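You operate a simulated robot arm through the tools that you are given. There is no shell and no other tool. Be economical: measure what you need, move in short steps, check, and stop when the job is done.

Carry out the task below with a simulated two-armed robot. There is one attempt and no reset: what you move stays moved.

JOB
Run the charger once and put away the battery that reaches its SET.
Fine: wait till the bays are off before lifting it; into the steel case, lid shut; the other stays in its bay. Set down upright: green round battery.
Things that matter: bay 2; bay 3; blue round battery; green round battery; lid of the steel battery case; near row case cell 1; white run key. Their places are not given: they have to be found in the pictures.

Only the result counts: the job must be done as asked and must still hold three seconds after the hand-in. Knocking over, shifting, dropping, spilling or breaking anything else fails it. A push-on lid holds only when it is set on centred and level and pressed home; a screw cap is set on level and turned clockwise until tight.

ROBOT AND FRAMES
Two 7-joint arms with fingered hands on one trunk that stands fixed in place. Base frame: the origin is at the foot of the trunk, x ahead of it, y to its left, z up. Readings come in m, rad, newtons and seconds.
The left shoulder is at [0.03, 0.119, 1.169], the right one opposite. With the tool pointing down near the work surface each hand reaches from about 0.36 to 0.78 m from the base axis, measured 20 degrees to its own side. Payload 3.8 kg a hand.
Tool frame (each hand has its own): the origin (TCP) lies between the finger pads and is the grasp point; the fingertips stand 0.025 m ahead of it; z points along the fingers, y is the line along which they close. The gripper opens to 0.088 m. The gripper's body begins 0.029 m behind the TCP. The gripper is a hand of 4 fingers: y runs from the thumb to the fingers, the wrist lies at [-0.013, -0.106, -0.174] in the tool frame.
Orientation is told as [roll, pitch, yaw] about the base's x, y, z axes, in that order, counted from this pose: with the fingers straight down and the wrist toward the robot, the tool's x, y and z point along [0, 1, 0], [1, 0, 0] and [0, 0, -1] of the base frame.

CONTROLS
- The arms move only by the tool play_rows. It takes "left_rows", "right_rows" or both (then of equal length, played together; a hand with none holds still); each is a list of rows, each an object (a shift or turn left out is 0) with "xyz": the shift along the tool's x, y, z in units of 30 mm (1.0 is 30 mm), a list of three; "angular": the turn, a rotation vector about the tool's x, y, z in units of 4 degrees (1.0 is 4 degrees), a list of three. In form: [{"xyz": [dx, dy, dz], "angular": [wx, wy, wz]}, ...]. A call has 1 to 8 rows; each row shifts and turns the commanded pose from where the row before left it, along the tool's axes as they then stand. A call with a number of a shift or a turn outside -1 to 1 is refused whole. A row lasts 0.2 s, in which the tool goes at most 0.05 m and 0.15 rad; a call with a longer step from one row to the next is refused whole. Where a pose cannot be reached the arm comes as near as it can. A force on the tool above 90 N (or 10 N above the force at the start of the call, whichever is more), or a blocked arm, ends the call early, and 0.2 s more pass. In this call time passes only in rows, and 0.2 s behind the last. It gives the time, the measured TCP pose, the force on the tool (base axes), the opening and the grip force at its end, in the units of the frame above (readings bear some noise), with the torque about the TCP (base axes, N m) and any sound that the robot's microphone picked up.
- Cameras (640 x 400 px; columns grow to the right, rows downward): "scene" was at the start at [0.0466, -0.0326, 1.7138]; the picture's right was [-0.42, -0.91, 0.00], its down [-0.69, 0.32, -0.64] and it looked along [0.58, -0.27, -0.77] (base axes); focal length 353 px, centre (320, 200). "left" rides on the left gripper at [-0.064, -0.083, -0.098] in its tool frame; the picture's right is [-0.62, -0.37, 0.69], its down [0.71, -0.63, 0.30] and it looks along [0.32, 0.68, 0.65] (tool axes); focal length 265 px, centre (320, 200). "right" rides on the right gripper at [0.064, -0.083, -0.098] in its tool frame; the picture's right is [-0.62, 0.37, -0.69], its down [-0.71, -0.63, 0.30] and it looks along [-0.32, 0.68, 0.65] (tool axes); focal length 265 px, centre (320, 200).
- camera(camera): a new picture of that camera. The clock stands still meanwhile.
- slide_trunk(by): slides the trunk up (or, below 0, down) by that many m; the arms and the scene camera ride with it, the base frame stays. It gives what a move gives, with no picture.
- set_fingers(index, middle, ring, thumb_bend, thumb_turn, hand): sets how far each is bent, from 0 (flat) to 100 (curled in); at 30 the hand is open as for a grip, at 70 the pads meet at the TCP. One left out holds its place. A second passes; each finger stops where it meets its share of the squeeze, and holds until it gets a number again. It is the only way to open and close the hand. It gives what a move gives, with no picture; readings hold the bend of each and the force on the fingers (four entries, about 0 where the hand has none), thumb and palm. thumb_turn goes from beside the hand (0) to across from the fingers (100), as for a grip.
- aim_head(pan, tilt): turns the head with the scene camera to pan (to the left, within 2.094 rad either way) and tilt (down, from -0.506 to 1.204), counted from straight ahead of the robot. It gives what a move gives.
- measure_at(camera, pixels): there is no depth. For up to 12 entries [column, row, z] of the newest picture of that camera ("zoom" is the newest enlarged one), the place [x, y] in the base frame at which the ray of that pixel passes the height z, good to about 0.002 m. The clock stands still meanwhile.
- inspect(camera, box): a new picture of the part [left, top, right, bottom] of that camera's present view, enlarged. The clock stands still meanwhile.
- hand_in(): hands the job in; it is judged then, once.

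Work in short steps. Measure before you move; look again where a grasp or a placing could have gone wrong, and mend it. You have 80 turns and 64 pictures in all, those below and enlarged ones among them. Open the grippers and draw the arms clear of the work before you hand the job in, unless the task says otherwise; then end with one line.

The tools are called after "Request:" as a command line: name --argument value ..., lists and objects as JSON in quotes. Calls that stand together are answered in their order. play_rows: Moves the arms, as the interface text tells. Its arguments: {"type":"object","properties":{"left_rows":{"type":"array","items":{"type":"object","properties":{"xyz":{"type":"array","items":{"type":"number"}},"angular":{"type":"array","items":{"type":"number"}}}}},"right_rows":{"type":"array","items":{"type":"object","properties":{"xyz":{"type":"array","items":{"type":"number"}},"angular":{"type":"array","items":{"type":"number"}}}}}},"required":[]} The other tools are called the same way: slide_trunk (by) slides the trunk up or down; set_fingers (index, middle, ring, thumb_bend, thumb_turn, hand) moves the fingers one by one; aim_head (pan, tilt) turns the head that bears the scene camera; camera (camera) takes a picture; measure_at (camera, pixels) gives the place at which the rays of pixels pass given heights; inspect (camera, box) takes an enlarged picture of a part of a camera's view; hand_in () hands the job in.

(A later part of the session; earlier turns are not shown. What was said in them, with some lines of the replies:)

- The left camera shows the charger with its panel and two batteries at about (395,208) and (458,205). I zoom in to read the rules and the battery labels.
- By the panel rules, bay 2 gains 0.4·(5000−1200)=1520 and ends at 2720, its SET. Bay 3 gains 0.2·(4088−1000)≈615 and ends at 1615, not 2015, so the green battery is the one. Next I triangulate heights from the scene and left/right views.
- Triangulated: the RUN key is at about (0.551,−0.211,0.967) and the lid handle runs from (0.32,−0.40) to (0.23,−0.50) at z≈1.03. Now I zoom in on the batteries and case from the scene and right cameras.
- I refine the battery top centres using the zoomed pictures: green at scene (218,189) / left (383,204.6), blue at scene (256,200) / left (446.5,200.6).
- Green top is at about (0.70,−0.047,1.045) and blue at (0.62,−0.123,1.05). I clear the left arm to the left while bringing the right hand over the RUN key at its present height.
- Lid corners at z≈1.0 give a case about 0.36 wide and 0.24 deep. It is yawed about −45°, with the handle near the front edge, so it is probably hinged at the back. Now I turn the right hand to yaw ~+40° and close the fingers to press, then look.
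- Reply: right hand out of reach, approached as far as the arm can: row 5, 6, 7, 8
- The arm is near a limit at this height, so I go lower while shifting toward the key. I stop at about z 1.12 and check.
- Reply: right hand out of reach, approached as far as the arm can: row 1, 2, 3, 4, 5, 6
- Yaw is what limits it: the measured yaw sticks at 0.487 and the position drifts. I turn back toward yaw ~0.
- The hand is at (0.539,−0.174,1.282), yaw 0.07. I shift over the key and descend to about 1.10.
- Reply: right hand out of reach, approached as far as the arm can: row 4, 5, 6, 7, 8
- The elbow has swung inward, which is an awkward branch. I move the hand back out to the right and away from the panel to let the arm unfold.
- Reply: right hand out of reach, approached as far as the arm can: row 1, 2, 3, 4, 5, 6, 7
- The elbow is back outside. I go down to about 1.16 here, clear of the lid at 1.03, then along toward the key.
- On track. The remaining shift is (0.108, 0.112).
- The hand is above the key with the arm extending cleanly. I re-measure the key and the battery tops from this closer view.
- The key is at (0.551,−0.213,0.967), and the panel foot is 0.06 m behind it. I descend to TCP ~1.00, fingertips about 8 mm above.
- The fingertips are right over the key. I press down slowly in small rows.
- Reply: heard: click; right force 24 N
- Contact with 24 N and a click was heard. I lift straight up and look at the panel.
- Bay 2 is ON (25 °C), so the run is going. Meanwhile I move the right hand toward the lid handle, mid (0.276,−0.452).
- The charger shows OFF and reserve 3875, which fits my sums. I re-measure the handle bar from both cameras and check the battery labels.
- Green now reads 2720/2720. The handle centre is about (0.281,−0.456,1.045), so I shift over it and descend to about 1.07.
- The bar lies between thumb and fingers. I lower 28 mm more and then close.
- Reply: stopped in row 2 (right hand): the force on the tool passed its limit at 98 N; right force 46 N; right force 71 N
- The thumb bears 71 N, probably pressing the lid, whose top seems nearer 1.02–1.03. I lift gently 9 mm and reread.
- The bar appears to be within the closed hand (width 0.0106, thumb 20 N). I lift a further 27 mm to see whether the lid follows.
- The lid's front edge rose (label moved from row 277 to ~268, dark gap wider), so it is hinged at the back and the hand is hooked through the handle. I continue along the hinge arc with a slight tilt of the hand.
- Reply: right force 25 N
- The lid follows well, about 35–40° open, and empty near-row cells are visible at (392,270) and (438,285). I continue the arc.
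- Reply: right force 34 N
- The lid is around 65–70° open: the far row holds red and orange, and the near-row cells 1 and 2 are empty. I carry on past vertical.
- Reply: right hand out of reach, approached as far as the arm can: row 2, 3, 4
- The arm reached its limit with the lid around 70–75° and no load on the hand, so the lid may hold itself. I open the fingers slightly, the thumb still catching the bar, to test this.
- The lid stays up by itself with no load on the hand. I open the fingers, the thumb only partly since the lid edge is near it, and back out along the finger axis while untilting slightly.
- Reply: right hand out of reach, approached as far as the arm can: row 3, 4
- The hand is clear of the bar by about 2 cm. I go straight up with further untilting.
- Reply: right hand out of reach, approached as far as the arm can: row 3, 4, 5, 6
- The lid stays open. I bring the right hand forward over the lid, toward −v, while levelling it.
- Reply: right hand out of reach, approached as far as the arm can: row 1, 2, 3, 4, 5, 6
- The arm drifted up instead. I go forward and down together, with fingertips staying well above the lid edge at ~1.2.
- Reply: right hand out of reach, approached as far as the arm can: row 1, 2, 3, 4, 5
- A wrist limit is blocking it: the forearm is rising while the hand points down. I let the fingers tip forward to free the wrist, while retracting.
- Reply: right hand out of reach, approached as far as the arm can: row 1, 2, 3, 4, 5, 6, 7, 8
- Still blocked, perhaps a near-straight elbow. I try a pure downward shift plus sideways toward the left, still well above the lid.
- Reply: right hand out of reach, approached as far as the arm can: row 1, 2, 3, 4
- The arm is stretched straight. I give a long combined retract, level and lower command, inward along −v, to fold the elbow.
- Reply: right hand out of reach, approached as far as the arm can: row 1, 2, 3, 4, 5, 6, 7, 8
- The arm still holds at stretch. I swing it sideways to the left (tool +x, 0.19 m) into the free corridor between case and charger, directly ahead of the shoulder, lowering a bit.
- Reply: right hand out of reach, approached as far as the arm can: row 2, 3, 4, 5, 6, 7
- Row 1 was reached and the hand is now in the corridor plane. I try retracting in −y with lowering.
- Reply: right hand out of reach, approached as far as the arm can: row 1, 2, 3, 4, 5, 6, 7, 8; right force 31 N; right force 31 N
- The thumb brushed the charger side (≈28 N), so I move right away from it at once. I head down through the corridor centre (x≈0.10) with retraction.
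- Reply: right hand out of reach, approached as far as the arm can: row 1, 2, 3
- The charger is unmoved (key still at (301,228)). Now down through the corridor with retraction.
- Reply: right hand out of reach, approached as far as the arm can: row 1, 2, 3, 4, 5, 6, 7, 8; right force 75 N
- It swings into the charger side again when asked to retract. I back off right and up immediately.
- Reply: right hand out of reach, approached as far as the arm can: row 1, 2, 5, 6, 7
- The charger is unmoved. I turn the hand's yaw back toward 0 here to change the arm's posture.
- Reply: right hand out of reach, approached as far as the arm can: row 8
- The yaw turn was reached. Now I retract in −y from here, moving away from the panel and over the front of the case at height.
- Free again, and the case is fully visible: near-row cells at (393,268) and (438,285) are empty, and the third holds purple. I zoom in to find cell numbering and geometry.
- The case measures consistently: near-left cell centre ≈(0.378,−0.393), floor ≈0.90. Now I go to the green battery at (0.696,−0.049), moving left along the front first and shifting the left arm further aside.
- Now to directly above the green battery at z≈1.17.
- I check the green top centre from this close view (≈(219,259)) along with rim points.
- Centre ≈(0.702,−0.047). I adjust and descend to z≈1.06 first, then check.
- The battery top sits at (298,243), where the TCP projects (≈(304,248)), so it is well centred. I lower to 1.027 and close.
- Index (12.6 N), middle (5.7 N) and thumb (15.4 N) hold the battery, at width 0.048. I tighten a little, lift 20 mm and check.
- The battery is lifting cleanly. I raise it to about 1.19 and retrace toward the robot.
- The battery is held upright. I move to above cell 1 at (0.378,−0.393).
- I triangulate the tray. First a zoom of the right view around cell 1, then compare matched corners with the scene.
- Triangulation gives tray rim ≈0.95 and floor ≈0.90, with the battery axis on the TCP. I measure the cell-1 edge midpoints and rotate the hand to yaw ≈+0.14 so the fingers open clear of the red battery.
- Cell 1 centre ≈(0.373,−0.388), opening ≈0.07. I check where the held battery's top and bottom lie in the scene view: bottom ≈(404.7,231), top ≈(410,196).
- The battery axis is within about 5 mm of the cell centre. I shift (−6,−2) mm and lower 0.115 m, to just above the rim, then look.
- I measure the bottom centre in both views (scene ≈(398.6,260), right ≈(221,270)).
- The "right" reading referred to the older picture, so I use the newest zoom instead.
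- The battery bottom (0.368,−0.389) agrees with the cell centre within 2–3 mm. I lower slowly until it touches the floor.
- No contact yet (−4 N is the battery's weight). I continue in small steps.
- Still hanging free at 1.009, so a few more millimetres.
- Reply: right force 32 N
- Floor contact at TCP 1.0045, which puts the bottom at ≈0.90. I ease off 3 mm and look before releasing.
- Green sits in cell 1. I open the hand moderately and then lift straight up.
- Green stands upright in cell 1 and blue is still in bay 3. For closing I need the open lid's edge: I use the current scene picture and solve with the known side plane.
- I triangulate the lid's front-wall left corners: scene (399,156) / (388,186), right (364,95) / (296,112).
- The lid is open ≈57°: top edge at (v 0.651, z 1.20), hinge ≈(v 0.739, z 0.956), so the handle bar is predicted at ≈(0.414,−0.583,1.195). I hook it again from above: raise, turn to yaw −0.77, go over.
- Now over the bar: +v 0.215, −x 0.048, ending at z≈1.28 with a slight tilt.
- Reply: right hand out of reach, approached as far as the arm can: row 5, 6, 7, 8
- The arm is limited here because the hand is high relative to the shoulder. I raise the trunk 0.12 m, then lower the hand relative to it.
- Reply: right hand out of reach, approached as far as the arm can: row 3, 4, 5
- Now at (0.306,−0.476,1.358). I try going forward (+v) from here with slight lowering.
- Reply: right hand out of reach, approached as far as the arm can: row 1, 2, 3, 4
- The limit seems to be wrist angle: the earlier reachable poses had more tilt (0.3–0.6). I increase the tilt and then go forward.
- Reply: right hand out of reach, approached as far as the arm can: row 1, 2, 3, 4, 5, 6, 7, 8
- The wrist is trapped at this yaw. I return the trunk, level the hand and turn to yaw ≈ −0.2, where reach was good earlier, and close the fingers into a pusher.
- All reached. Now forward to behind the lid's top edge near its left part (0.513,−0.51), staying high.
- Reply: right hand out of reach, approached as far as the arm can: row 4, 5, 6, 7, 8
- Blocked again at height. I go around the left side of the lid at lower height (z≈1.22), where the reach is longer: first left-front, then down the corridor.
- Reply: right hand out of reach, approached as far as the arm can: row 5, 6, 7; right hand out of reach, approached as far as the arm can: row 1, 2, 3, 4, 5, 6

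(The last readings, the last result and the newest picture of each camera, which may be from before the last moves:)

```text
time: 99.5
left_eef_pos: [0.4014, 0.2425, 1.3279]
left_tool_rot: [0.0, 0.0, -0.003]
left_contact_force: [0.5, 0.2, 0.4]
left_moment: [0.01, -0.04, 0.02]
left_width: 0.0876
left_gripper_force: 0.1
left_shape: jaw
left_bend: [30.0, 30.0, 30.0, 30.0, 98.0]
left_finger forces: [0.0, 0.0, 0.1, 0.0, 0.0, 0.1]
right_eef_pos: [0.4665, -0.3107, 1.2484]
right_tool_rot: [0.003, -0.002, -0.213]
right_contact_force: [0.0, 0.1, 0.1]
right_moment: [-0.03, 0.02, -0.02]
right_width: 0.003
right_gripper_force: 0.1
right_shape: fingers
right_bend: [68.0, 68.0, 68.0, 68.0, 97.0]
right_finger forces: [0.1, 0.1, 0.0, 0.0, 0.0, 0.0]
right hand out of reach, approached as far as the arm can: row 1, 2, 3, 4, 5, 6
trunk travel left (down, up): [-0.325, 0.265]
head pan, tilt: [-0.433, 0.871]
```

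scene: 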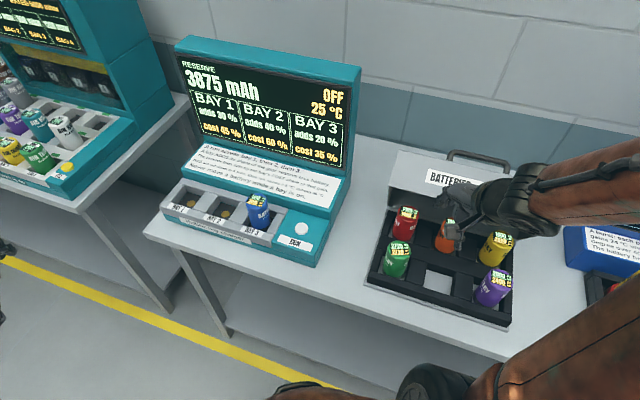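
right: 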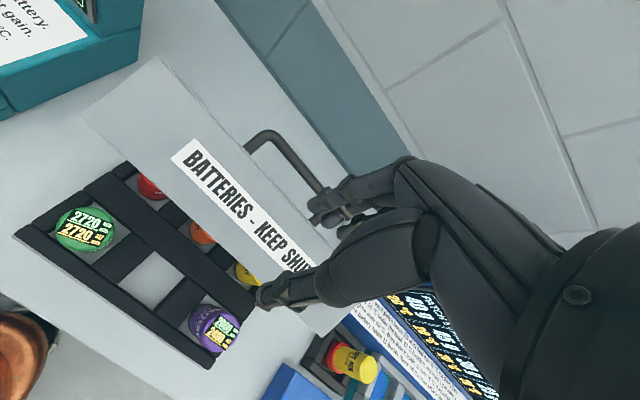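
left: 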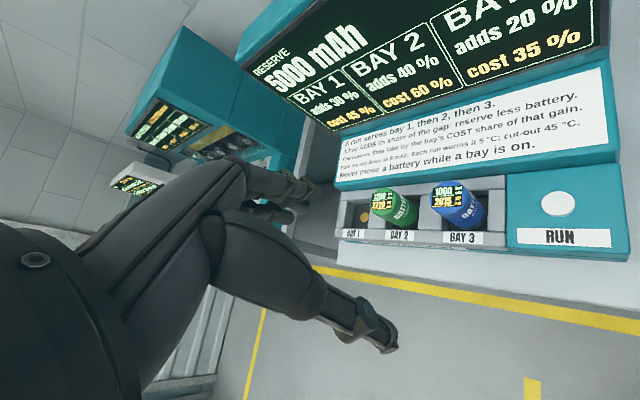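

Still limited here. I turn to yaw ≈+0.14 (which worked for the placing), try lowering, and take a scene picture to see the arm posture.

Request:
play_rows --right_rows '[{"angular": [0, 0, -1]}, {"angular": [0, 0, -1]}, {"angular": [0, 0, -1]}, {"angular": [0, 0, -1]}, {"angular": [0, 0, -1]}, {"xyz": [0, 0, 0.8]}, {"xyz": [0, 0, 0.8]}, {"xyz": [0, 0, 0.6]}]'

Request:
camera --camera "scene"

```text
time: 101.3
left_eef_pos: [0.4018, 0.2411, 1.3277]
left_tool_rot: [0.001, 0.001, -0.002]
left_contact_force: [-0.5, 0.0, -0.1]
left_moment: [-0.01, 0.02, -0.04]
left_width: 0.0876
left_gripper_force: 0.2
left_shape: jaw
left_bend: [30.0, 30.0, 30.0, 30.0, 98.0]
left_finger forces: [0.0, 0.0, 0.0, 0.0, 0.0, 0.0]
right_eef_pos: [0.4955, -0.2834, 1.2976]
right_tool_rot: [0.003, -0.005, 0.138]
right_contact_force: [0.4, 0.6, 0.4]
right_moment: [0.04, -0.04, 0.01]
right_width: 0.003
right_gripper_force: 0.0
right_shape: fingers
right_bend: [68.0, 68.0, 68.0, 68.0, 97.0]
right_finger forces: [0.0, 0.1, 0.0, 0.1, 0.0, 0.1]
right hand out of reach, approached as far as the arm can: row 1, 2, 3, 4, 5, 6, 7, 8
trunk travel left (down, up): [-0.325, 0.265]
head pan, tilt: [-0.433, 0.871]
```

```text
3 pictures are left
```

scene: 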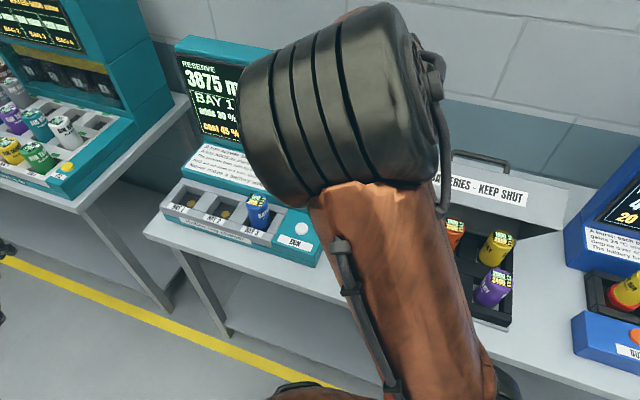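

The elbow is overhead and inward again, as at the first stall. I repeat the cure that worked then (pull right and back), then yaw to −0.21 and approach (0.453,−0.423,1.30), which was reachable before.

Request:
play_rows --right_rows '[{"xyz": [-0.95, -0.8, 0]}, {"xyz": [-0.95, -0.8, 0]}, {"xyz": [-0.95, -0.8, 0.2]}, {"xyz": [-0.95, -0.9, 0.3]}, {"xyz": [-0.95, -0.9, 0.3]}, {"xyz": [-0.7, -0.9, 0.3]}, {"xyz": [-0.5, -0.9, 0.3]}]'

Request:
play_rows --right_rows '[{"angular": [0, 0, 1]}, {"angular": [0, 0, 1]}, {"angular": [0, 0, 1]}, {"angular": [0, 0, 1]}, {"angular": [0, 0, 1]}]'

Request:
camera --camera "scene"

```text
time: 102.9
left_eef_pos: [0.4019, 0.2428, 1.3268]
left_tool_rot: [0.002, -0.002, 0.001]
left_contact_force: [-0.3, 0.3, 1.4]
left_moment: [-0.01, 0.03, -0.04]
left_width: 0.0876
left_gripper_force: 0.1
left_shape: jaw
left_bend: [30.0, 30.0, 30.0, 30.0, 98.0]
left_finger forces: [0.0, 0.0, 0.0, 0.1, 0.1, 0.0]
right_eef_pos: [0.4136, -0.3882, 1.3187]
right_tool_rot: [0.005, -0.005, 0.139]
right_contact_force: [0.4, 0.8, -0.1]
right_moment: [-0.03, 0.01, 0.01]
right_width: 0.003
right_gripper_force: 0.1
right_shape: fingers
right_bend: [68.0, 68.0, 68.0, 68.0, 97.0]
right_finger forces: [0.0, 0.1, 0.1, 0.0, 0.0, 0.1]
right hand out of reach, approached as far as the arm can: row 1, 2, 3, 4, 5, 6
trunk travel left (down, up): [-0.325, 0.265]
head pan, tilt: [-0.433, 0.871]
```

```text
time: 104.1
left_eef_pos: [0.4024, 0.2423, 1.3286]
left_tool_rot: [-0.001, 0.002, 0.001]
left_contact_force: [-0.3, -0.1, 0.7]
left_moment: [0.0, 0.02, -0.02]
left_width: 0.0875
left_gripper_force: 0.0
left_shape: jaw
left_bend: [30.0, 30.0, 30.0, 30.0, 98.0]
left_finger forces: [0.0, 0.0, 0.1, 0.0, 0.0, 0.0]
right_eef_pos: [0.4145, -0.3874, 1.3189]
right_tool_rot: [0.004, -0.002, -0.213]
right_contact_force: [-0.6, -0.5, -0.5]
right_moment: [0.02, -0.01, -0.03]
right_width: 0.003
right_gripper_force: 0.1
right_shape: fingers
right_bend: [68.0, 68.0, 68.0, 68.0, 97.0]
right_finger forces: [0.1, 0.0, 0.0, 0.1, 0.0, 0.0]
trunk travel left (down, up): [-0.325, 0.265]
head pan, tilt: [-0.433, 0.871]
```

```text
2 pictures are left
```

scene: 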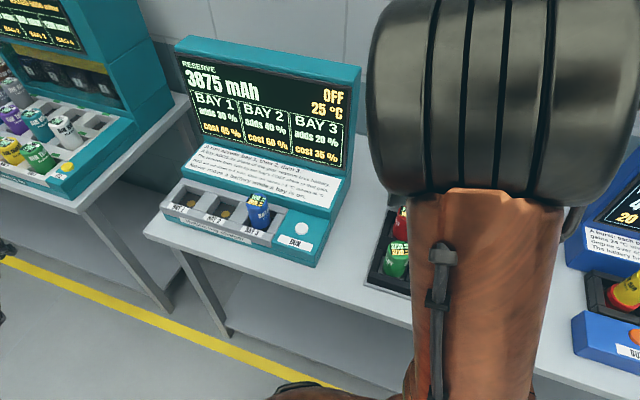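

The pose is reachable again but the elbow is still overhead. I drop lower at (0.31,−0.46,1.2) to swing it out, then go left along the case front at low height to (0.457,−0.318).

Request:
play_rows --right_rows '[{"xyz": [-0.62, -0.58, 0.5]}, {"xyz": [-0.62, -0.58, 0.6]}, {"xyz": [-0.62, -0.58, 0.9]}, {"xyz": [-0.62, -0.58, 1]}, {"xyz": [-0.62, -0.58, 1]}]'

Request:
play_rows --right_rows '[{"xyz": [0.81, 0.543, 0]}, {"xyz": [0.81, 0.543, 0]}, {"xyz": [0.81, 0.543, 0]}, {"xyz": [0.81, 0.543, 0]}, {"xyz": [0.81, 0.543, 0]}, {"xyz": [0.81, 0.543, 0]}, {"xyz": [0.81, 0.543, 0]}]'

```text
time: 105.3
left_eef_pos: [0.4016, 0.2415, 1.3276]
left_tool_rot: [0.001, 0.0, -0.001]
left_contact_force: [-0.8, 0.0, -0.2]
left_moment: [-0.03, 0.04, 0.02]
left_width: 0.088
left_gripper_force: 0.0
left_shape: jaw
left_bend: [30.0, 30.0, 30.0, 30.0, 98.0]
left_finger forces: [0.0, 0.1, 0.0, 0.1, 0.0, 0.1]
right_eef_pos: [0.3103, -0.4594, 1.1991]
right_tool_rot: [0.004, -0.002, -0.211]
right_contact_force: [-0.1, -0.5, 0.2]
right_moment: [0.06, 0.01, 0.01]
right_width: 0.003
right_gripper_force: 0.0
right_shape: fingers
right_bend: [68.0, 68.0, 68.0, 68.0, 97.0]
right_finger forces: [0.1, 0.1, 0.0, 0.0, 0.0, 0.1]
trunk travel left (down, up): [-0.325, 0.265]
head pan, tilt: [-0.433, 0.871]
```

```text
time: 106.9
left_eef_pos: [0.4028, 0.2418, 1.3271]
left_tool_rot: [0.0, 0.0, -0.001]
left_contact_force: [0.2, -0.5, 0.0]
left_moment: [-0.02, 0.0, 0.02]
left_width: 0.0877
left_gripper_force: 0.1
left_shape: jaw
left_bend: [30.0, 30.0, 30.0, 30.0, 98.0]
left_finger forces: [0.0, 0.0, 0.0, 0.0, 0.0, 0.0]
right_eef_pos: [0.4595, -0.3171, 1.1986]
right_tool_rot: [0.003, -0.002, -0.213]
right_contact_force: [-0.6, -0.7, 0.2]
right_moment: [-0.05, 0.03, 0.03]
right_width: 0.0027
right_gripper_force: 0.0
right_shape: fingers
right_bend: [68.0, 68.0, 68.0, 68.0, 97.0]
right_finger forces: [0.0, 0.0, 0.1, 0.1, 0.0, 0.0]
trunk travel left (down, up): [-0.325, 0.265]
head pan, tilt: [-0.433, 0.871]
```

All reached. Now along the corridor to (0.59,−0.44,1.2), left of and behind the lid plate.

Request:
play_rows --right_rows '[{"xyz": [-0.4, 0.853, 0]}, {"xyz": [-0.45, 0.853, 0]}, {"xyz": [-0.5, 0.853, 0]}, {"xyz": [-0.55, 0.853, 0]}, {"xyz": [-0.6, 0.853, 0]}, {"xyz": [-0.6, 0.853, 0]}]'

```text
time: 108.3
left_eef_pos: [0.4025, 0.2417, 1.3279]
left_tool_rot: [0.001, 0.001, -0.001]
left_contact_force: [0.0, -0.7, -0.7]
left_moment: [-0.01, 0.02, -0.01]
left_width: 0.0875
left_gripper_force: 0.1
left_shape: jaw
left_bend: [30.0, 30.0, 30.0, 30.0, 98.0]
left_finger forces: [0.1, 0.0, 0.1, 0.1, 0.1, 0.0]
right_eef_pos: [0.5878, -0.4423, 1.1994]
right_tool_rot: [0.007, -0.002, -0.213]
right_contact_force: [-0.6, 0.0, -0.2]
right_moment: [-0.05, 0.0, 0.01]
right_width: 0.0029
right_gripper_force: 0.1
right_shape: fingers
right_bend: [68.0, 68.0, 68.0, 68.0, 97.0]
right_finger forces: [0.0, 0.0, 0.1, 0.0, 0.0, 0.1]
trunk travel left (down, up): [-0.325, 0.265]
head pan, tilt: [-0.433, 0.871]
```

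The hand is behind the lid's left end. I move right 0.10 m to get behind the plate, then start pulling it toward the robot.

Request:
play_rows --right_rows '[{"xyz": [-0.71, -0.44, 0]}, {"xyz": [-0.71, -0.44, 0]}, {"xyz": [-0.71, -0.44, 0]}, {"xyz": [-0.71, -0.44, 0]}]'

Request:
play_rows --right_rows '[{"xyz": [0.44, -0.7075, 0]}, {"xyz": [0.44, -0.7075, 0]}, {"xyz": [0.44, -0.7075, 0.17]}, {"xyz": [0.44, -0.7075, 0.33]}]'

Request:
play_rows --right_rows '[{"xyz": [0.387, -0.623, 0.6]}, {"xyz": [0.352, -0.566, 0.67]}, {"xyz": [0.317, -0.51, 0.73]}]'

```text
time: 109.3
left_eef_pos: [0.4012, 0.241, 1.3283]
left_tool_rot: [0.0, 0.002, 0.001]
left_contact_force: [0.2, 0.5, 0.3]
left_moment: [-0.01, 0.0, 0.0]
left_width: 0.0874
left_gripper_force: 0.0
left_shape: jaw
left_bend: [30.0, 30.0, 30.0, 30.0, 98.0]
left_finger forces: [0.0, 0.1, 0.1, 0.0, 0.0, 0.0]
right_eef_pos: [0.5188, -0.5134, 1.1993]
right_tool_rot: [0.006, 0.0, -0.212]
right_contact_force: [-0.1, 0.0, -0.2]
right_moment: [-0.01, -0.01, 0.01]
right_width: 0.003
right_gripper_force: 0.1
right_shape: fingers
right_bend: [68.0, 68.0, 68.0, 68.0, 97.0]
right_finger forces: [0.1, 0.0, 0.0, 0.0, 0.1, 0.0]
trunk travel left (down, up): [-0.325, 0.265]
head pan, tilt: [-0.433, 0.871]
```

```text
time: 110.3
left_eef_pos: [0.4018, 0.2436, 1.3273]
left_tool_rot: [0.002, 0.001, 0.0]
left_contact_force: [0.2, 0.0, -0.1]
left_moment: [0.03, -0.04, 0.03]
left_width: 0.0876
left_gripper_force: 0.1
left_shape: jaw
left_bend: [30.0, 30.0, 30.0, 30.0, 98.0]
left_finger forces: [0.0, 0.1, 0.0, 0.0, 0.0, 0.1]
right_eef_pos: [0.4468, -0.4444, 1.1856]
right_tool_rot: [0.004, -0.004, -0.211]
right_contact_force: [1.6, -0.3, 2.5]
right_moment: [-0.01, 0.01, -0.03]
right_width: 0.0001
right_gripper_force: 0.8
right_shape: fingers
right_bend: [68.0, 68.0, 68.0, 71.0, 98.0]
right_finger forces: [0.0, 0.0, 0.0, 0.1, 2.4, 0.0]
trunk travel left (down, up): [-0.325, 0.265]
head pan, tilt: [-0.433, 0.871]
```

```text
time: 111.1
left_eef_pos: [0.402, 0.2415, 1.3267]
left_tool_rot: [0.0, 0.0, 0.002]
left_contact_force: [0.5, -0.1, 0.4]
left_moment: [-0.02, -0.02, 0.03]
left_width: 0.0877
left_gripper_force: 0.1
left_shape: jaw
left_bend: [30.0, 30.0, 30.0, 30.0, 98.0]
left_finger forces: [0.1, 0.0, 0.1, 0.0, 0.0, 0.1]
right_eef_pos: [0.4031, -0.3999, 1.1237]
right_tool_rot: [0.007, -0.001, -0.214]
right_contact_force: [-0.1, 0.1, 0.1]
right_moment: [-0.01, 0.04, 0.01]
right_width: 0.0024
right_gripper_force: 0.1
right_shape: fingers
right_bend: [68.0, 68.0, 68.0, 69.0, 98.0]
right_finger forces: [0.0, 0.0, 0.0, 0.0, 0.1, 0.0]
trunk travel left (down, up): [-0.325, 0.265]
head pan, tilt: [-0.433, 0.871]
5 turns are left
```

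Contact was light and then vanished, so the lid likely swung ahead of the hand. I look before pressing.

Request:
camera --camera "scene"

```text
1 pictures are left
4 turns are left
```

scene: 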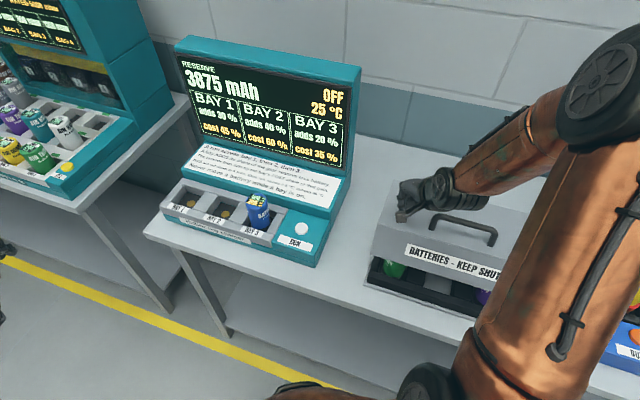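

The lid has come down to ~20° under my fingers. I follow it down and press it shut with small final steps.

Request:
play_rows --right_rows '[{"xyz": [0.21, -0.34, 0.8]}, {"xyz": [0.21, -0.34, 0.8]}, {"xyz": [0.21, -0.34, 0.65]}, {"xyz": [0.1, -0.17, 0.4]}, {"xyz": [0, 0, 0.2]}]'

Request:
play_rows --right_rows '[{"xyz": [0, 0, 0.12]}, {"xyz": [0, 0, 0.12]}, {"xyz": [0, 0, 0.1]}]'

```text
time: 112.2
left_eef_pos: [0.3982, 0.2441, 1.3302]
left_tool_rot: [-0.001, -0.005, -0.002]
left_contact_force: [0.3, -0.5, 0.1]
left_moment: [0.04, 0.03, -0.04]
left_width: 0.0876
left_gripper_force: 0.0
left_shape: jaw
left_bend: [30.0, 30.0, 30.0, 30.0, 98.0]
left_finger forces: [0.0, 0.0, 0.1, 0.0, 0.0, 0.0]
right_eef_pos: [0.3845, -0.3767, 1.0605]
right_tool_rot: [-0.01, -0.06, -0.216]
right_contact_force: [-13.8, 1.4, 72.1]
right_moment: [0.9, 1.52, 0.18]
right_width: 0.008
right_gripper_force: 36.0
right_shape: fingers
right_bend: [68.0, 68.0, 68.0, 70.0, 98.0]
right_finger forces: [0.1, 0.0, 0.0, 0.0, 72.1, 0.0]
trunk travel left (down, up): [-0.325, 0.265]
head pan, tilt: [-0.433, 0.871]
stopped in row 5 (right hand): the force on the tool passed its limit at 98 N (the readings are from after the stop); the commanded pose is now the measured one
```

```text
time: 112.6
left_eef_pos: [0.3972, 0.2434, 1.329]
left_tool_rot: [-0.001, -0.003, -0.002]
left_contact_force: [0.4, 0.2, -0.5]
left_moment: [0.0, 0.05, -0.01]
left_width: 0.0875
left_gripper_force: 0.0
left_shape: jaw
left_bend: [30.0, 30.0, 30.0, 30.0, 98.0]
left_finger forces: [0.0, 0.0, 0.0, 0.0, 0.0, 0.1]
right_eef_pos: [0.3883, -0.3785, 1.0624]
right_tool_rot: [-0.014, -0.073, -0.217]
right_contact_force: [-13.5, 2.4, 76.4]
right_moment: [1.01, 1.84, 0.15]
right_width: 0.0116
right_gripper_force: 38.7
right_shape: fingers
right_bend: [68.0, 68.0, 68.0, 69.0, 97.0]
right_finger forces: [0.1, 0.0, 0.0, 0.1, 77.7, 0.0]
trunk travel left (down, up): [-0.325, 0.265]
head pan, tilt: [-0.433, 0.871]
stopped in row 2 (right hand): the force on the tool passed its limit at 96 N (the readings are from after the stop); the commanded pose is now the measured one
3 turns are left
```

The tip contact height (1.036) equals the shut lid height felt earlier (1.034), so the lid is down. I lift off, draw the arm back, open the hand and take the last picture.

Request:
play_rows --right_rows '[{"xyz": [0, 0, -0.5]}, {"xyz": [0, 0, -0.9]}, {"xyz": [0, 0, -0.9]}, {"xyz": [0, 0, -0.9]}, {"xyz": [-0.5, -0.7, -0.9]}, {"xyz": [-0.5, -0.7, -0.9]}, {"xyz": [-0.6, -0.7, 0]}, {"xyz": [-0.6, -0.7, 0]}]'

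Request:
set_fingers --hand "right" --index 30 --middle 30 --ring 30 --thumb_bend 30

Request:
camera --camera "scene"

```text
time: 114.4
left_eef_pos: [0.4002, 0.243, 1.3282]
left_tool_rot: [0.0, -0.002, 0.0]
left_contact_force: [0.3, -0.7, 0.0]
left_moment: [0.0, 0.0, -0.01]
left_width: 0.0877
left_gripper_force: 0.1
left_shape: jaw
left_bend: [30.0, 30.0, 30.0, 30.0, 98.0]
left_finger forces: [0.0, 0.0, 0.0, 0.1, 0.0, 0.0]
right_eef_pos: [0.2824, -0.4221, 1.1991]
right_tool_rot: [-0.008, -0.054, -0.218]
right_contact_force: [-0.2, 0.3, 0.1]
right_moment: [-0.01, 0.03, 0.02]
right_width: 0.0027
right_gripper_force: 0.1
right_shape: fingers
right_bend: [68.0, 68.0, 68.0, 68.0, 98.0]
right_finger forces: [0.0, 0.0, 0.0, 0.0, 0.0, 0.0]
trunk travel left (down, up): [-0.325, 0.265]
head pan, tilt: [-0.433, 0.871]
```

```text
time: 115.4
left_eef_pos: [0.4018, 0.2426, 1.328]
left_tool_rot: [0.0, -0.001, 0.0]
left_contact_force: [-0.6, 0.0, -0.4]
left_moment: [0.01, -0.01, -0.01]
left_width: 0.0879
left_gripper_force: 0.1
left_shape: jaw
left_bend: [30.0, 30.0, 30.0, 30.0, 98.0]
left_finger forces: [0.1, 0.0, 0.1, 0.1, 0.0, 0.0]
right_eef_pos: [0.2842, -0.4213, 1.1998]
right_tool_rot: [-0.008, -0.053, -0.216]
right_contact_force: [0.1, 0.3, -0.3]
right_moment: [0.02, 0.01, 0.02]
right_width: 0.0846
right_gripper_force: 0.1
right_shape: fingers
right_bend: [30.0, 30.0, 30.0, 30.0, 98.0]
right_finger forces: [0.0, 0.1, 0.1, 0.0, 0.0, 0.0]
trunk travel left (down, up): [-0.325, 0.265]
head pan, tilt: [-0.433, 0.871]
```

```text
0 pictures are left
2 turns are left
```

scene: 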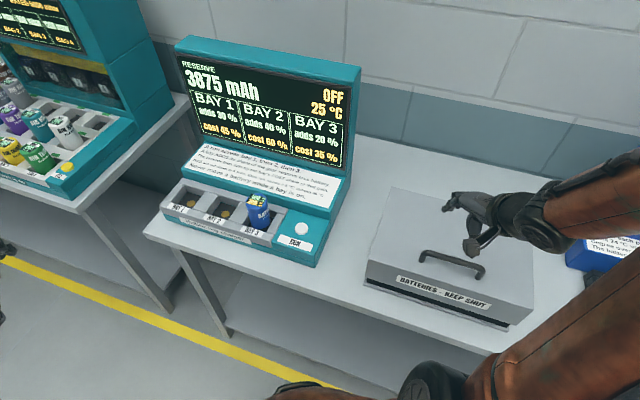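

The lid looks just as it did at the start: label at (398,277), front-left corner at (368,258). I draw the right arm further up and clear.

Request:
play_rows --right_rows '[{"xyz": [0, 0, -0.8]}, {"xyz": [0, 0, -0.8]}, {"xyz": [0, 0, -0.8]}, {"xyz": [0, 0, -0.8]}]'

```text
time: 116.4
left_eef_pos: [0.4017, 0.2434, 1.3287]
left_tool_rot: [0.001, 0.001, 0.001]
left_contact_force: [0.5, 0.8, 0.3]
left_moment: [0.01, 0.02, 0.02]
left_width: 0.0875
left_gripper_force: 0.1
left_shape: jaw
left_bend: [30.0, 30.0, 30.0, 30.0, 98.0]
left_finger forces: [0.0, 0.0, 0.1, 0.1, 0.0, 0.0]
right_eef_pos: [0.2762, -0.4197, 1.2942]
right_tool_rot: [-0.01, -0.052, -0.216]
right_contact_force: [1.0, 0.0, 0.2]
right_moment: [0.0, 0.02, 0.01]
right_width: 0.0842
right_gripper_force: 0.1
right_shape: fingers
right_bend: [30.0, 30.0, 30.0, 30.0, 98.0]
right_finger forces: [0.1, 0.0, 0.0, 0.1, 0.1, 0.0]
trunk travel left (down, up): [-0.325, 0.265]
head pan, tilt: [-0.433, 0.871]
1 turns are left
```

The green battery is in the case's near-row cell 1 with the lid shut, blue is in bay 3, and both hands are open and clear. I hand in.

Request:
hand_in

```text
The job is handed in.
```

I ran the charger once and put the green battery, which reached its SET of 2720 mAh, upright in near-row cell 1 (leftmost; the cells carry no numbers). The lid is shut and blue is still in bay 3. The right hand pressed the charger's side twice, the harder time at about 70 N, but the later pictures show nothing moved.
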